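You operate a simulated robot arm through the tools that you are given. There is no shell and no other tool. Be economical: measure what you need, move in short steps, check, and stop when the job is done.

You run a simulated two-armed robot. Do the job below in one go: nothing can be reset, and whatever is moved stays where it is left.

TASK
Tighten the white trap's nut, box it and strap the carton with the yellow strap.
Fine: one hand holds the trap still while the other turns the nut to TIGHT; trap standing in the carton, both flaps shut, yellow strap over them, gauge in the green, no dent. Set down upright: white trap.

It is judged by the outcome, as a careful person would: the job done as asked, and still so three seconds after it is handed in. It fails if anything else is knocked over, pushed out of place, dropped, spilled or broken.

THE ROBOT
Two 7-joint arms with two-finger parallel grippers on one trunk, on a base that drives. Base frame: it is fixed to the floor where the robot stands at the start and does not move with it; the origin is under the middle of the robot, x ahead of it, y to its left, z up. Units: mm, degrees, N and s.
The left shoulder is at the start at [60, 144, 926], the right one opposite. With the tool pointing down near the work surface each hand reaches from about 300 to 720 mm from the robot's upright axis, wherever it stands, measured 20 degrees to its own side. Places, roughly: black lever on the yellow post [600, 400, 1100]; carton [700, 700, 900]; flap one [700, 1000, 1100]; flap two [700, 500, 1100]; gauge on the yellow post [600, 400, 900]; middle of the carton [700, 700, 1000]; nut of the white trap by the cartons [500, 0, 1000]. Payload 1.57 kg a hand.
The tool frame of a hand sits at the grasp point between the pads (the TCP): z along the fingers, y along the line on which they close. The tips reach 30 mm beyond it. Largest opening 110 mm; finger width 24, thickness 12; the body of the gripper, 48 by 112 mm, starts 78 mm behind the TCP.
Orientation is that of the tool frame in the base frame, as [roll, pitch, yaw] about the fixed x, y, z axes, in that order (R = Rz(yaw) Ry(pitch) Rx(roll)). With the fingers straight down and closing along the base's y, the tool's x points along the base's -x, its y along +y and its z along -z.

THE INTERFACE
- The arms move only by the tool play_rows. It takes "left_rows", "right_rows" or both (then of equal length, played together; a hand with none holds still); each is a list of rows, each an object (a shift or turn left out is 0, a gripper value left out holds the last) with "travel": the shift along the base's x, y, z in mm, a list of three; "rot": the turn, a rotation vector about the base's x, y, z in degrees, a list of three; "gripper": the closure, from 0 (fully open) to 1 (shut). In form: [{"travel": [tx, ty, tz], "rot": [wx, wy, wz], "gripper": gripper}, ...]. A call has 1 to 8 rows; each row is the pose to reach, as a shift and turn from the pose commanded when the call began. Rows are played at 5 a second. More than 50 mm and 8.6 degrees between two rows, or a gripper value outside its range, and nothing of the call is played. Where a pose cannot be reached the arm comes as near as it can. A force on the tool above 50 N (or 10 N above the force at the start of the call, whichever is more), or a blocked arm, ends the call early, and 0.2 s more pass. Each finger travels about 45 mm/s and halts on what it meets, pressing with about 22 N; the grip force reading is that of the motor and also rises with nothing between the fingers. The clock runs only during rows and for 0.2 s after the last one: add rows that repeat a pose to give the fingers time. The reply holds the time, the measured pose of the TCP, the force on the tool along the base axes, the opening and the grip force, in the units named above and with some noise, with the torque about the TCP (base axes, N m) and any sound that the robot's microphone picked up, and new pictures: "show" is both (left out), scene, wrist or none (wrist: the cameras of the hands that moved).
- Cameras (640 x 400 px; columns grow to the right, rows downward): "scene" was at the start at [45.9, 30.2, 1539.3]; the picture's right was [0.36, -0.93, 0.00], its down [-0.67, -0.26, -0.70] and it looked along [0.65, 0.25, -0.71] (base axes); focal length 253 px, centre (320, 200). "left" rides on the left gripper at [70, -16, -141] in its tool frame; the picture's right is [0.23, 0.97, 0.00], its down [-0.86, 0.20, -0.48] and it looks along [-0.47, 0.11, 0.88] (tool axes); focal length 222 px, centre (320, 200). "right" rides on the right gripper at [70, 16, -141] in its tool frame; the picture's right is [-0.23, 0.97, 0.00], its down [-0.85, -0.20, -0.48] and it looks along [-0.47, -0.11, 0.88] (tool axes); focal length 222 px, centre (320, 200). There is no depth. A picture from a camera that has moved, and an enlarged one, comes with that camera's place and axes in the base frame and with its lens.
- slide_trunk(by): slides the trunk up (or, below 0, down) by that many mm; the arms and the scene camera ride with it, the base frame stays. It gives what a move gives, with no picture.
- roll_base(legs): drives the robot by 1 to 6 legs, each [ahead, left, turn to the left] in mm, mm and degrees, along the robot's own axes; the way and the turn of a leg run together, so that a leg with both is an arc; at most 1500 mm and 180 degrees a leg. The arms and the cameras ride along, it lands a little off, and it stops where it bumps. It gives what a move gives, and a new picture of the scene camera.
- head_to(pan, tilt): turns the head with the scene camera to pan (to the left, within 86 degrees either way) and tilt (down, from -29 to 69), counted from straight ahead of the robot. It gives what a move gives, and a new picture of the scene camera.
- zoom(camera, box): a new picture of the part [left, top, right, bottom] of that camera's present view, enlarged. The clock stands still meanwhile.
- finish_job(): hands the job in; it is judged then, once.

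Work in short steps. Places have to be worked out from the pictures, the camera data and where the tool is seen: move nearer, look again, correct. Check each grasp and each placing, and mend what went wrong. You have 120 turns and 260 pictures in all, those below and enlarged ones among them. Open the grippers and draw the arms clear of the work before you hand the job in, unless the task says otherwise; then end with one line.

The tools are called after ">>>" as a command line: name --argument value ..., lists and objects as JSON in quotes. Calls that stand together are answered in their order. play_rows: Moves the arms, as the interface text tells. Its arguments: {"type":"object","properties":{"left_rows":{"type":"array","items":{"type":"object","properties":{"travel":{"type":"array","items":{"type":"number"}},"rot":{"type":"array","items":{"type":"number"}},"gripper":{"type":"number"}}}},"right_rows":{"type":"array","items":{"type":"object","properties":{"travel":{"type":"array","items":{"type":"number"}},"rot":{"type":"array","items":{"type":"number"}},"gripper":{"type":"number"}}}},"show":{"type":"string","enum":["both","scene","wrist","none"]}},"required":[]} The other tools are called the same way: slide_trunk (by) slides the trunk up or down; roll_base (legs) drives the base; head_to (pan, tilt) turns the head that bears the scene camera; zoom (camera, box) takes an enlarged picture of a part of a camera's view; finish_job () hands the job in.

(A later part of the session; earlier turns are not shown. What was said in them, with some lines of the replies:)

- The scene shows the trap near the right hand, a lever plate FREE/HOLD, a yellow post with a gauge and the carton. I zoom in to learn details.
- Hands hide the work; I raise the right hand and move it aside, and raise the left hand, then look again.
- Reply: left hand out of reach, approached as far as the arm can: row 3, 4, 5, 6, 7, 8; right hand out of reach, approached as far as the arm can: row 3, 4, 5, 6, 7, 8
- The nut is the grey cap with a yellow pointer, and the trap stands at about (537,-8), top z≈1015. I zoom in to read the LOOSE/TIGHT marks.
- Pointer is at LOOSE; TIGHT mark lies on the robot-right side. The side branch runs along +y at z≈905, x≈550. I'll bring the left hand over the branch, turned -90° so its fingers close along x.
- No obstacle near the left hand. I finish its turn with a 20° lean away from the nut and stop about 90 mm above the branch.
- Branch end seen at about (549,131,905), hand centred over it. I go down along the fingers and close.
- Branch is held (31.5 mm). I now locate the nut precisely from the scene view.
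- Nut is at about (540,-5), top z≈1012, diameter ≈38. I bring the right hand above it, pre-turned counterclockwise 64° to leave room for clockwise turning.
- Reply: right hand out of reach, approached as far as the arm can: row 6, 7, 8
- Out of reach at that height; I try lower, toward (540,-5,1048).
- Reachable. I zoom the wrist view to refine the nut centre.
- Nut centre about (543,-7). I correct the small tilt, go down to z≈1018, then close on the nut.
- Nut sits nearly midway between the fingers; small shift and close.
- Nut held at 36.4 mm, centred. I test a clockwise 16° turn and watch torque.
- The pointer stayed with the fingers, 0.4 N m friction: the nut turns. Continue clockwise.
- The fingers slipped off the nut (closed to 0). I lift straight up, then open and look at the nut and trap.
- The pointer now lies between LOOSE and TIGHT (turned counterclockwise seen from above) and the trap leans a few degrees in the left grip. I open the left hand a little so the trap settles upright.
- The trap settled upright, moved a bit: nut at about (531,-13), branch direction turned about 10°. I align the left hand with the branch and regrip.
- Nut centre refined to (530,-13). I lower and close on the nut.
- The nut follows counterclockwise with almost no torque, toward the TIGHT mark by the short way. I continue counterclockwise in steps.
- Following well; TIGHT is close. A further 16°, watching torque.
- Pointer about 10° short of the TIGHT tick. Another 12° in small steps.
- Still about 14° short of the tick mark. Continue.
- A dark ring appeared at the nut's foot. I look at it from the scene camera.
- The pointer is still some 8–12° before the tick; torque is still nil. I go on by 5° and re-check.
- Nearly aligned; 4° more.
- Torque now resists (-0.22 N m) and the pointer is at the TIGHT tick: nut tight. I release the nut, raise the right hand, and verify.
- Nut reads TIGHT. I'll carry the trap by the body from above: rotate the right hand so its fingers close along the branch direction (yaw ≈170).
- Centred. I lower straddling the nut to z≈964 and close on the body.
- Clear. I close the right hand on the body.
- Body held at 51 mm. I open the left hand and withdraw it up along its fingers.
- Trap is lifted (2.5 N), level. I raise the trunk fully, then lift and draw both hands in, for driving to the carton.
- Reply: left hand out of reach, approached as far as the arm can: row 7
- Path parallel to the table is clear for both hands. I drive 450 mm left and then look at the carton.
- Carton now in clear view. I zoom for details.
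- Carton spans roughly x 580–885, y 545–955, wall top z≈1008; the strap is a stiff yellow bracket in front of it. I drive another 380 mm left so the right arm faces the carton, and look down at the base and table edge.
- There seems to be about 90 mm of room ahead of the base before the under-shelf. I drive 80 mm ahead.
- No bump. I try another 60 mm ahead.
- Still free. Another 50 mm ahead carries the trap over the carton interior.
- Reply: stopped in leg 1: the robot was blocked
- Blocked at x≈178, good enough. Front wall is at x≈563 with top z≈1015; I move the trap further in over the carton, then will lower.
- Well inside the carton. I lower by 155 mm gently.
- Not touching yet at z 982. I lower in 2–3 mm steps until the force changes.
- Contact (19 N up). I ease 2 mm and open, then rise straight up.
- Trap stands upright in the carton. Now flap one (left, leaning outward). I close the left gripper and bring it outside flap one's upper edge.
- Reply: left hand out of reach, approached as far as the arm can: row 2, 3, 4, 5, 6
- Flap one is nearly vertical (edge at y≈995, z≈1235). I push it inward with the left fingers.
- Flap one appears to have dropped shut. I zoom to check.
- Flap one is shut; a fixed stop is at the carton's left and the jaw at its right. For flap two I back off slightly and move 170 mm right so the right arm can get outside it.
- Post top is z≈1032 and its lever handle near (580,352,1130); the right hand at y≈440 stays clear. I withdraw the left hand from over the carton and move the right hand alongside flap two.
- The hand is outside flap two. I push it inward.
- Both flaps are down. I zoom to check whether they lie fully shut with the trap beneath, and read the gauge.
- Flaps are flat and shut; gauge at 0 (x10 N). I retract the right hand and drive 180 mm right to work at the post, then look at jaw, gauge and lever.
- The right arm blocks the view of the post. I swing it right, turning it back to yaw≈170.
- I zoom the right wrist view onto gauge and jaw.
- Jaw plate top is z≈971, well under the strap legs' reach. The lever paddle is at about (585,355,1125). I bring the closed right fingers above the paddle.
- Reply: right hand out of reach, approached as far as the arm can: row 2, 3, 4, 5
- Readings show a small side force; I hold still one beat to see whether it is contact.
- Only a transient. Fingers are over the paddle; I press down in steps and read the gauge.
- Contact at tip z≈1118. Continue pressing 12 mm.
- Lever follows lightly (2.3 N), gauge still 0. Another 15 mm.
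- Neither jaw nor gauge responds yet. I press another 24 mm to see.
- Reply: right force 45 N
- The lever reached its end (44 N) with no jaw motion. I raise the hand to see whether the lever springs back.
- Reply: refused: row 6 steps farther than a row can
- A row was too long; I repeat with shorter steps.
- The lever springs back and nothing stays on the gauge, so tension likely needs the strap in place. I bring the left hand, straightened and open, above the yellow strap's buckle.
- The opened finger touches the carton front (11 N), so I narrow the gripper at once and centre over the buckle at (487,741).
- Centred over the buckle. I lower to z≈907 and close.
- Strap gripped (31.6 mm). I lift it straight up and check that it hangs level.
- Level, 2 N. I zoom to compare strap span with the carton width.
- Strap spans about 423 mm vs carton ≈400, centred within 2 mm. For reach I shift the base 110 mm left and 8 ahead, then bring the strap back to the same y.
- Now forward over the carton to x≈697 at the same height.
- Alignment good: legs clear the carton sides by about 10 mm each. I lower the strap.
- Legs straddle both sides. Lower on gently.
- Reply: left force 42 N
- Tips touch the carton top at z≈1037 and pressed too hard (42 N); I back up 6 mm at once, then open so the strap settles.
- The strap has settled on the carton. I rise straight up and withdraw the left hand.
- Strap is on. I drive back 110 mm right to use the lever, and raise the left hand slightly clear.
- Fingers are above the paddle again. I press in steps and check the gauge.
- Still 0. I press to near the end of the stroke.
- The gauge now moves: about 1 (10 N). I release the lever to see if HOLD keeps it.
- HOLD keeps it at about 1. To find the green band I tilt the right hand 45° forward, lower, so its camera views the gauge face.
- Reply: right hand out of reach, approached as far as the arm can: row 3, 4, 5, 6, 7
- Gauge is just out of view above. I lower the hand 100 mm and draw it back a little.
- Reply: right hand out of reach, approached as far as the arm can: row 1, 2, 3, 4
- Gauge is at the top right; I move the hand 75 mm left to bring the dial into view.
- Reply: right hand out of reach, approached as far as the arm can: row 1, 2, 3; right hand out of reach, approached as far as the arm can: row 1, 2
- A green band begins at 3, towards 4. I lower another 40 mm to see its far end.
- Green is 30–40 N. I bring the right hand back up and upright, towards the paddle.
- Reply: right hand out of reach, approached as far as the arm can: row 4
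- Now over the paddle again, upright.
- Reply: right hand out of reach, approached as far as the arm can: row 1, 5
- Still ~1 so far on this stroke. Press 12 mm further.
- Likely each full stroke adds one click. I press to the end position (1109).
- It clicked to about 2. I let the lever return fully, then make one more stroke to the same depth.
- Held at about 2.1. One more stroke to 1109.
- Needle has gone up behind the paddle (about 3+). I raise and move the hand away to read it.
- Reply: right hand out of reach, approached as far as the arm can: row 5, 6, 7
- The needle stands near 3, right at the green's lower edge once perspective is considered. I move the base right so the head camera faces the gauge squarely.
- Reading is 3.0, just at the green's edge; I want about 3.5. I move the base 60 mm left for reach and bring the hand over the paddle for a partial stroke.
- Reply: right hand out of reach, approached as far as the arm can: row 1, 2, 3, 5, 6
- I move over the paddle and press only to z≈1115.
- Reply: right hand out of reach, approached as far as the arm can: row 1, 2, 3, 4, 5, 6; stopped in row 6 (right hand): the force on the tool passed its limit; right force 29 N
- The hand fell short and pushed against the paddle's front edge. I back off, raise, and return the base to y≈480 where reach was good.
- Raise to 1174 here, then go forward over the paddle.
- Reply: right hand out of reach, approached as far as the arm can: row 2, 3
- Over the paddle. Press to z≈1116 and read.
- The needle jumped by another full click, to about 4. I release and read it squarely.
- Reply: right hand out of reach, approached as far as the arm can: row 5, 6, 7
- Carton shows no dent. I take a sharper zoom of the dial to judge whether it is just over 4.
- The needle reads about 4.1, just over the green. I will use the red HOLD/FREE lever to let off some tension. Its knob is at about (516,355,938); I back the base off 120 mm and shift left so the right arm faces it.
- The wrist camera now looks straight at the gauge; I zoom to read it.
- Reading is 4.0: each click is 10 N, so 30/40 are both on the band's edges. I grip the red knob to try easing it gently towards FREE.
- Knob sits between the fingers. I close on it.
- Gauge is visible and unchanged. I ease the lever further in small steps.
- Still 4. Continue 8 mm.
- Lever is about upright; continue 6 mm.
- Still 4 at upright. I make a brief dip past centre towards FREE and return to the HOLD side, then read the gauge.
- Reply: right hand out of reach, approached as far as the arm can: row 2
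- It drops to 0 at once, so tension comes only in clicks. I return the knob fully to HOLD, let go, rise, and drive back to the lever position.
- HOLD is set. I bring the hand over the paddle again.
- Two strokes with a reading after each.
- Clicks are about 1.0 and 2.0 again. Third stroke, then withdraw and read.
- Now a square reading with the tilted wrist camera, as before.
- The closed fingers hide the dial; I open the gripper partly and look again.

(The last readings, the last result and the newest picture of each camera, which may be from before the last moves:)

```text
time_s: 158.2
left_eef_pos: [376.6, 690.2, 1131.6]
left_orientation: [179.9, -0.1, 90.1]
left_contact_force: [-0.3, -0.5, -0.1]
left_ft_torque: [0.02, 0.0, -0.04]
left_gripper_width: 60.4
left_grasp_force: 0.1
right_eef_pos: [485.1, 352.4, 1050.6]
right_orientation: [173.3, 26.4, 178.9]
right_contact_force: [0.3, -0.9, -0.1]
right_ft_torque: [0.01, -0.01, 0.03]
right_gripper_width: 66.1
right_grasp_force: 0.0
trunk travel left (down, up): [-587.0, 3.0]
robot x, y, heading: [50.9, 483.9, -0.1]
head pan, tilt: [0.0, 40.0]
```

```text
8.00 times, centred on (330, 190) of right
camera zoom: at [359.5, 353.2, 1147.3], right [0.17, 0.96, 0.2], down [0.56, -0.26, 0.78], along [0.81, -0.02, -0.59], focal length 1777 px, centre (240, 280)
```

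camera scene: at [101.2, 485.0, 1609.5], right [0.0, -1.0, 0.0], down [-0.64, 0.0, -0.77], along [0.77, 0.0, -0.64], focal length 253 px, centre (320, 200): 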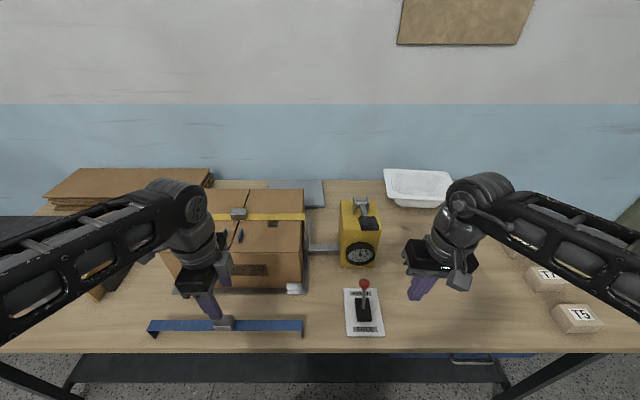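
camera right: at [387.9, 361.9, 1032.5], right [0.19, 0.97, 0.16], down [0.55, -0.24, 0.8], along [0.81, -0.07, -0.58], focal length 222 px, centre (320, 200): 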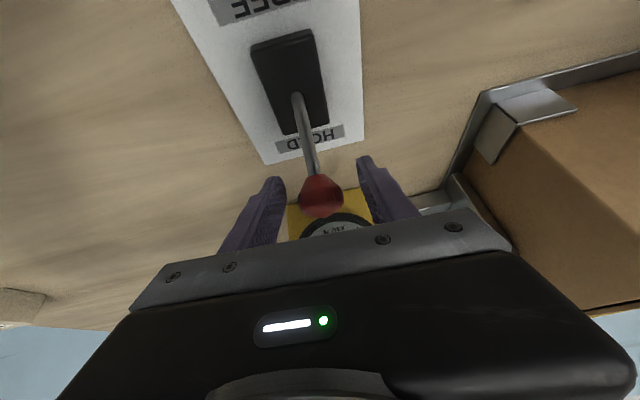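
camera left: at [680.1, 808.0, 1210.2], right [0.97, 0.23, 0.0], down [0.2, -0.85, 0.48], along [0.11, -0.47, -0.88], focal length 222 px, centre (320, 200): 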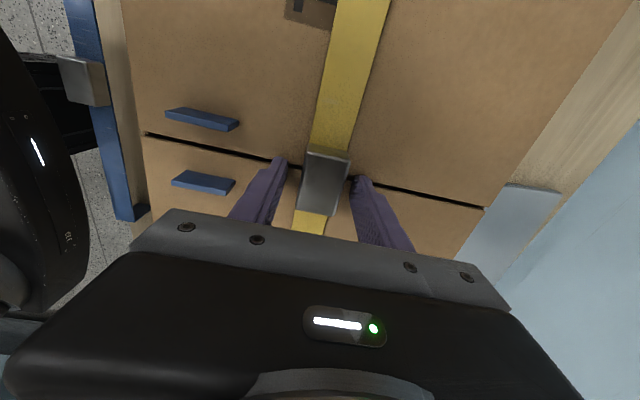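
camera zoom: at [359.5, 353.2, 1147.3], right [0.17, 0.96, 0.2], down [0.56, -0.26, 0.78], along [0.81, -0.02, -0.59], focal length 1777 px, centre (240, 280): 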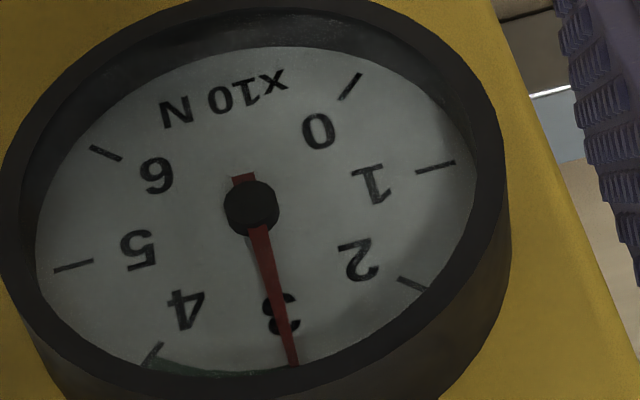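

By the closest view the needle is at 2.99, a hair below the green's start, whereas the fourth click read 3.99 – inside – with no dent seen. I'll add the fourth click: return the hand and base to the lever position.

>>> play_rows --right_rows '[{"travel": [-15, -8, 15], "rot": [0, 3, 0], "gripper": 1}, {"travel": [-30, -18, 35], "rot": [0, 7, 0], "gripper": 1}, {"travel": [-45, -28, 50], "rot": [0, 11, 0], "gripper": 1}, {"travel": [-60, -38, 62], "rot": [0, 15, 0], "gripper": 1}, {"travel": [-75, -48, 72], "rot": [0, 19, 0], "gripper": 1}, {"travel": [-90, -56, 82], "rot": [0, 23, 0], "gripper": 1}, {"travel": [-102, -66, 91], "rot": [0, 26, 0], "gripper": 1}]' --show "none"

>>> roll_base --legs '[[121, 0, 0]]'

```text
time_s: 159.8
left_eef_pos: [378.3, 690.0, 1130.7]
left_orientation: [179.8, -0.1, 90.1]
left_contact_force: [0.3, -0.2, -1.2]
left_ft_torque: [0.0, 0.02, 0.01]
left_gripper_width: 60.4
left_grasp_force: 0.0
right_eef_pos: [382.9, 285.8, 1140.5]
right_orientation: [173.8, 0.2, 179.1]
right_contact_force: [-0.6, -0.4, -0.5]
right_ft_torque: [0.04, 0.0, -0.01]
right_gripper_width: 0.3
right_grasp_force: 21.0
trunk travel left (down, up): [-587.0, 3.0]
robot x, y, heading: [46.1, 483.8, 0.3]
head pan, tilt: [0.0, 40.0]
```

```text
time_s: 161.1
left_eef_pos: [503.9, 690.5, 1130.6]
left_orientation: [179.9, -0.2, 90.0]
left_contact_force: [0.1, 1.1, -0.6]
left_ft_torque: [0.02, 0.02, -0.02]
left_gripper_width: 60.5
left_grasp_force: 0.0
right_eef_pos: [508.9, 286.4, 1139.6]
right_orientation: [173.8, 0.2, 179.0]
right_contact_force: [1.1, 1.0, -0.6]
right_ft_torque: [0.01, 0.02, -0.01]
right_gripper_width: 0.1
right_grasp_force: 21.1
trunk travel left (down, up): [-587.0, 3.0]
robot x, y, heading: [170.9, 488.3, -0.0]
head pan, tilt: [0.0, 40.0]
camera scene: at [230.1, 484.8, 1609.3], right [0.0, -1.0, 0.0], down [-0.64, 0.0, -0.77], along [0.77, 0.0, -0.64], focal length 253 px, centre (320, 200)
```

scene: 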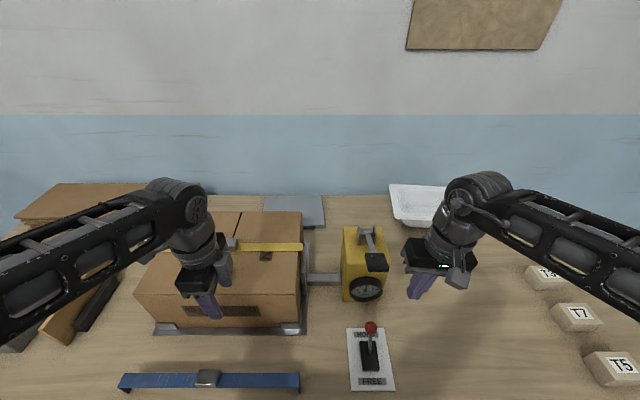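

Same position as before; I bring the fingers over the paddle and confirm the place.

>>> play_rows --right_rows '[{"travel": [-6, 15, 12]}, {"travel": [-4, 33, 24]}, {"travel": [10, 52, 34]}, {"travel": [30, 65, 36]}, {"travel": [50, 69, 35]}, {"travel": [67, 69, 34]}, {"travel": [67, 69, 34]}]' --show "none"

>>> play_rows --right_rows '[{"travel": [0, 0, 0]}]' --show "none"

>>> zoom --camera "scene" --box '[330, 210, 420, 305]'

```text
time_s: 162.7
left_eef_pos: [501.9, 690.5, 1131.2]
left_orientation: [179.9, -0.1, 90.0]
left_contact_force: [-0.9, -0.5, 0.6]
left_ft_torque: [-0.02, 0.01, -0.01]
left_gripper_width: 60.5
left_grasp_force: 0.1
right_eef_pos: [574.4, 356.2, 1173.7]
right_orientation: [173.8, 0.4, 179.1]
right_contact_force: [-0.5, 0.5, -0.3]
right_ft_torque: [-0.04, 0.0, -0.01]
right_gripper_width: 0.0
right_grasp_force: 21.6
trunk travel left (down, up): [-587.0, 3.0]
robot x, y, heading: [170.4, 480.7, -0.5]
head pan, tilt: [0.0, 40.0]
```

```text
time_s: 163.1
left_eef_pos: [501.7, 690.8, 1131.5]
left_orientation: [179.9, -0.1, 90.1]
left_contact_force: [-0.2, 0.5, 0.9]
left_ft_torque: [-0.03, -0.01, -0.01]
left_gripper_width: 60.5
left_grasp_force: 0.1
right_eef_pos: [574.0, 353.1, 1172.9]
right_orientation: [173.8, 0.2, 179.2]
right_contact_force: [1.2, 0.0, 0.1]
right_ft_torque: [-0.01, -0.03, 0.02]
right_gripper_width: 0.0
right_grasp_force: 20.8
trunk travel left (down, up): [-587.0, 3.0]
robot x, y, heading: [172.2, 482.9, -0.2]
head pan, tilt: [0.0, 40.0]
```

```text
4.21 times, centred on (375, 258) of scene
camera zoom: at [227.8, 485.2, 1609.4], right [0.0, -1.0, 0.0], down [-0.64, 0.0, -0.77], along [0.77, 0.0, -0.64], focal length 1067 px, centre (88, -42)
```

zoom: 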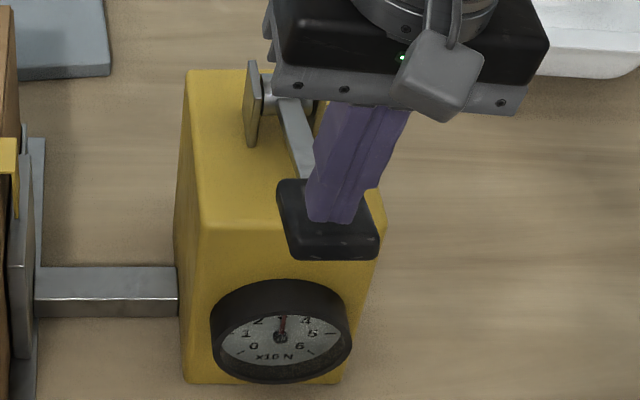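

Before a full stroke, I try a shorter one (to z≈1117) to see whether a smaller increment is possible.

>>> play_rows --right_rows '[{"travel": [0, 0, -16]}, {"travel": [0, 0, -32]}, {"travel": [0, 0, -46]}, {"travel": [0, 0, -54]}, {"travel": [0, 0, -56]}, {"travel": [0, 0, -40]}, {"travel": [0, 0, -18]}, {"travel": [0, 0, 0]}]' --show "none"

>>> zoom --camera "scene" --box '[340, 270, 388, 300]'

```text
time_s: 164.9
left_eef_pos: [502.1, 690.3, 1130.3]
left_orientation: [179.9, 0.0, 90.0]
left_contact_force: [0.4, 0.7, 0.1]
left_ft_torque: [-0.03, 0.0, 0.03]
left_gripper_width: 60.4
left_grasp_force: 0.0
right_eef_pos: [574.6, 354.0, 1173.5]
right_orientation: [173.8, 0.3, 179.1]
right_contact_force: [0.3, 0.4, -0.7]
right_ft_torque: [0.0, 0.0, -0.03]
right_gripper_width: 0.2
right_grasp_force: 21.2
trunk travel left (down, up): [-587.0, 3.0]
robot x, y, heading: [171.0, 484.0, 0.1]
head pan, tilt: [0.0, 40.0]
```

```text
13.33 times, centred on (364, 285) of scene
camera zoom: at [227.6, 485.6, 1609.3], right [0.0, -1.0, 0.0], down [-0.64, 0.0, -0.77], along [0.77, 0.0, -0.64], focal length 3378 px, centre (-267, -933)
```

zoom: 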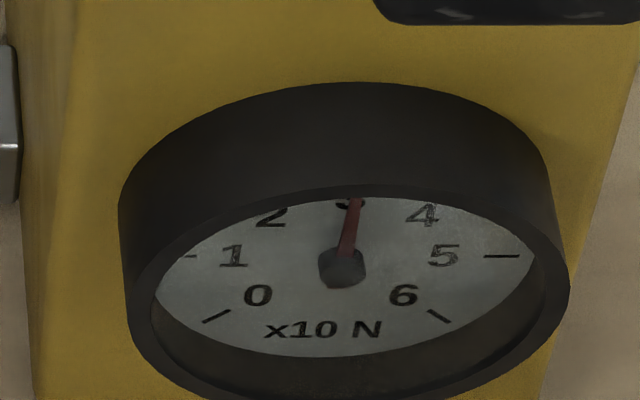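

Nothing below the full stroke counts. I make the full stroke, withdraw, and read.

>>> play_rows --right_rows '[{"travel": [0, 0, -16]}, {"travel": [0, 0, -32]}, {"travel": [0, 0, -46]}, {"travel": [0, 0, -57]}, {"travel": [0, 0, -62]}, {"travel": [0, 0, -42]}, {"travel": [0, 0, -18]}, {"travel": [0, 0, 0]}]' --show "none"

>>> play_rows --right_rows '[{"travel": [-25, 0, 1]}, {"travel": [-50, -10, 0]}, {"travel": [-70, -35, -10]}, {"travel": [-72, -72, -30]}]' --show "none"

>>> roll_base --legs '[[-120, 0, 0]]'

>>> play_rows --right_rows '[{"travel": [15, 10, -10], "rot": [0, -4, 0], "gripper": 0.4}, {"travel": [30, 20, -20], "rot": [0, -8, 0], "gripper": 0.4}, {"travel": [45, 30, -30], "rot": [0, -12, 0], "gripper": 0.4}, {"travel": [60, 40, -40], "rot": [0, -16, 0], "gripper": 0.4}, {"travel": [75, 50, -55], "rot": [0, -20, 0], "gripper": 0.4}, {"travel": [90, 58, -75], "rot": [0, -24, 0], "gripper": 0.4}, {"travel": [105, 66, -90], "rot": [0, -26, 0], "gripper": 0.4}]' --show "none"

>>> zoom --camera "right" --box '[290, 155, 350, 225]'

>>> zoom --camera "scene" --box '[140, 170, 400, 340]'

```text
time_s: 166.7
left_eef_pos: [502.1, 690.8, 1131.3]
left_orientation: [179.8, -0.2, 90.1]
left_contact_force: [-0.9, 1.0, 0.3]
left_ft_torque: [-0.02, -0.01, 0.0]
left_gripper_width: 60.3
left_grasp_force: 0.1
right_eef_pos: [576.3, 355.5, 1175.6]
right_orientation: [173.9, 0.3, 179.1]
right_contact_force: [-0.6, -1.0, -0.4]
right_ft_torque: [-0.03, -0.01, 0.04]
right_gripper_width: 0.1
right_grasp_force: 20.5
trunk travel left (down, up): [-587.0, 3.0]
robot x, y, heading: [174.1, 483.5, -0.2]
head pan, tilt: [0.0, 40.0]
```

```text
time_s: 167.7
left_eef_pos: [502.5, 689.9, 1131.2]
left_orientation: [180.0, -0.1, 90.0]
left_contact_force: [0.0, 0.1, 0.4]
left_ft_torque: [-0.01, -0.01, 0.01]
left_gripper_width: 60.6
left_grasp_force: 0.1
right_eef_pos: [499.7, 283.1, 1148.3]
right_orientation: [173.7, 0.4, 179.1]
right_contact_force: [-0.1, -0.6, 0.2]
right_ft_torque: [0.02, 0.0, -0.03]
right_gripper_width: 0.0
right_grasp_force: 20.9
trunk travel left (down, up): [-587.0, 3.0]
robot x, y, heading: [175.0, 481.8, 0.0]
head pan, tilt: [0.0, 40.0]
```

```text
time_s: 168.9
left_eef_pos: [379.2, 689.8, 1130.9]
left_orientation: [179.8, -0.1, 90.0]
left_contact_force: [-1.1, 0.2, 0.3]
left_ft_torque: [0.0, -0.05, 0.0]
left_gripper_width: 60.6
left_grasp_force: 0.1
right_eef_pos: [378.7, 284.0, 1148.9]
right_orientation: [173.9, 0.4, 179.1]
right_contact_force: [-0.2, 0.3, 0.5]
right_ft_torque: [0.0, -0.04, 0.0]
right_gripper_width: 0.1
right_grasp_force: 21.1
trunk travel left (down, up): [-587.0, 3.0]
robot x, y, heading: [49.8, 482.5, -0.3]
head pan, tilt: [0.0, 40.0]
camera scene: at [104.6, 485.0, 1609.5], right [0.0, -1.0, 0.0], down [-0.64, 0.0, -0.77], along [0.77, 0.0, -0.64], focal length 253 px, centre (320, 200)
```

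scene: 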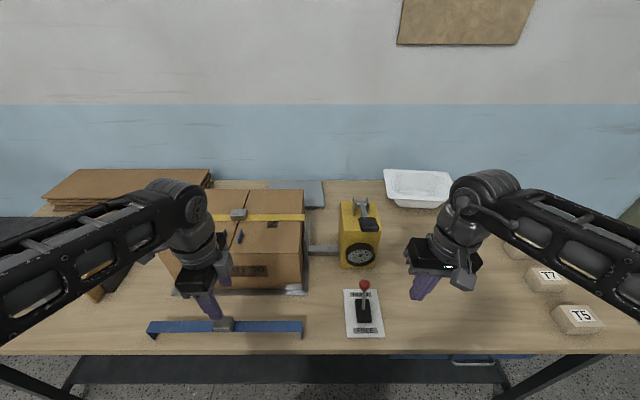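

```text
time_s: 170.5
left_eef_pos: [382.7, 690.3, 1130.4]
left_orientation: [179.9, -0.1, 90.0]
left_contact_force: [0.9, 0.3, 0.4]
left_ft_torque: [-0.03, 0.03, -0.02]
left_gripper_width: 60.5
left_grasp_force: 0.1
right_eef_pos: [485.0, 352.5, 1058.1]
right_orientation: [173.3, 26.3, 179.0]
right_contact_force: [0.3, -0.4, 0.7]
right_ft_torque: [0.02, -0.02, -0.01]
right_gripper_width: 65.9
right_grasp_force: 0.1
trunk travel left (down, up): [-587.0, 3.0]
robot x, y, heading: [50.1, 485.3, -0.1]
head pan, tilt: [0.0, 40.0]
```

```text
5.71 times, centred on (320, 190) of right
camera zoom: at [358.9, 353.7, 1154.2], right [0.17, 0.96, 0.2], down [0.56, -0.26, 0.78], along [0.81, -0.02, -0.59], focal length 1269 px, centre (320, 257)
```

zoom: 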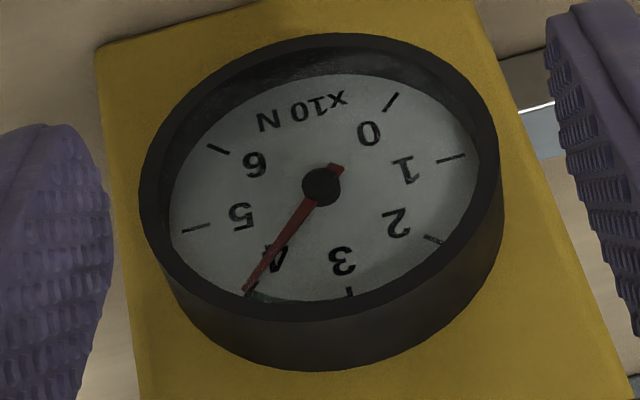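

```text
2.35 times, centred on (270, 255) of scene
camera zoom: at [107.5, 485.6, 1609.4], right [0.0, -1.0, 0.0], down [-0.64, 0.0, -0.77], along [0.77, 0.0, -0.64], focal length 596 px, centre (438, 71)
```

zoom: 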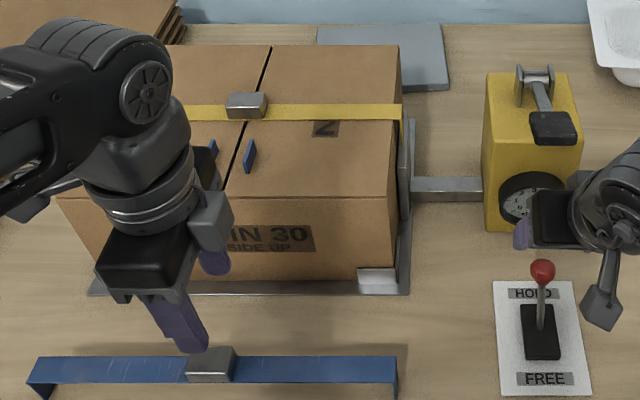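

Needle reads about 3.98, within the green; carton undented, flaps shut, strap across, HOLD set. I withdraw the right hand, open both grippers and back the robot off.

>>> play_rows --right_rows '[{"travel": [-15, -8, 15], "rot": [0, 3, 0], "gripper": 0}, {"travel": [-30, -18, 35], "rot": [0, 7, 0], "gripper": 0}, {"travel": [-45, -28, 50], "rot": [0, 11, 0], "gripper": 0}, {"travel": [-60, -38, 62], "rot": [0, 15, 0], "gripper": 0}, {"travel": [-75, -48, 72], "rot": [0, 19, 0], "gripper": 0}, {"travel": [-90, -56, 80], "rot": [0, 23, 0], "gripper": 0}, {"travel": [-102, -66, 85], "rot": [0, 26, 0], "gripper": 0}]' --left_rows '[{"gripper": 0}, {"gripper": 0}, {"gripper": 0}, {"gripper": 0}, {"gripper": 0}, {"gripper": 0}, {"gripper": 0}]' --show "none"

>>> roll_base --legs '[[-100, 0, 0]]'

>>> zoom --camera "scene" --box '[140, 150, 400, 330]'

```text
time_s: 172.1
left_eef_pos: [379.7, 688.7, 1130.5]
left_orientation: [180.0, -0.1, 90.0]
left_contact_force: [-0.7, 0.2, -0.1]
left_ft_torque: [-0.02, 0.0, -0.01]
left_gripper_width: 110.0
left_grasp_force: 0.0
right_eef_pos: [382.0, 285.6, 1143.9]
right_orientation: [173.8, 0.3, 179.1]
right_contact_force: [0.7, 0.6, 0.6]
right_ft_torque: [0.01, 0.02, 0.0]
right_gripper_width: 110.2
right_grasp_force: 0.0
trunk travel left (down, up): [-587.0, 3.0]
robot x, y, heading: [52.2, 482.6, -0.1]
head pan, tilt: [0.0, 40.0]
```

```text
time_s: 173.3
left_eef_pos: [277.1, 691.1, 1130.8]
left_orientation: [179.8, -0.1, 90.1]
left_contact_force: [0.4, 0.7, -0.2]
left_ft_torque: [0.01, -0.04, 0.02]
left_gripper_width: 110.4
left_grasp_force: 0.0
right_eef_pos: [278.1, 284.9, 1143.1]
right_orientation: [173.7, 0.5, 179.2]
right_contact_force: [-0.4, -0.5, 0.4]
right_ft_torque: [-0.02, -0.03, -0.01]
right_gripper_width: 109.9
right_grasp_force: 0.1
trunk travel left (down, up): [-587.0, 3.0]
robot x, y, heading: [-52.6, 482.5, -0.0]
head pan, tilt: [0.0, 40.0]
camera scene: at [4.0, 485.1, 1609.5], right [0.0, -1.0, 0.0], down [-0.64, 0.0, -0.77], along [0.77, 0.0, -0.64], focal length 253 px, centre (320, 200)
```

scene: 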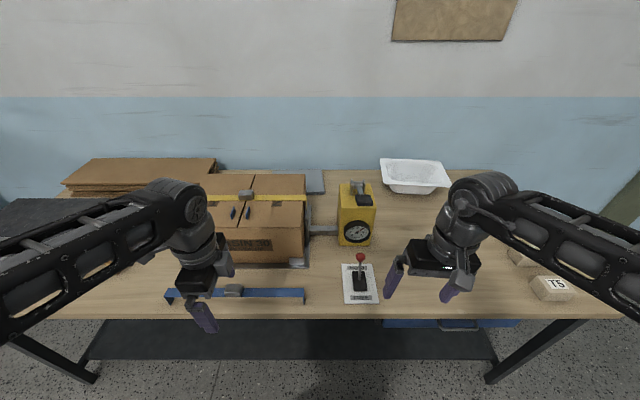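

```text
2.22 times, centred on (270, 240) of scene
camera zoom: at [4.0, 485.1, 1609.5], right [0.0, -1.0, 0.0], down [-0.64, 0.0, -0.77], along [0.77, 0.0, -0.64], focal length 563 px, centre (431, 111)
5 turns are left
```

zoom: 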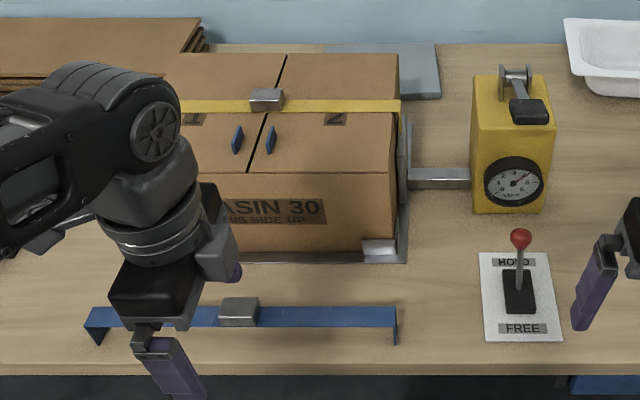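

Everything is in place and both hands are open and clear; I hand the job in.

>>> finish_job

```text
The job is handed in.
```

I handed the job in: the nut is at TIGHT and the trap stands upright in the carton. Both flaps are shut under the yellow strap, HOLD is set, and I saw no dent. The gauge reads about 40 N, right at the upper edge of the green: each lever stroke adds 10 N, so only 30 or 40 N could be reached.
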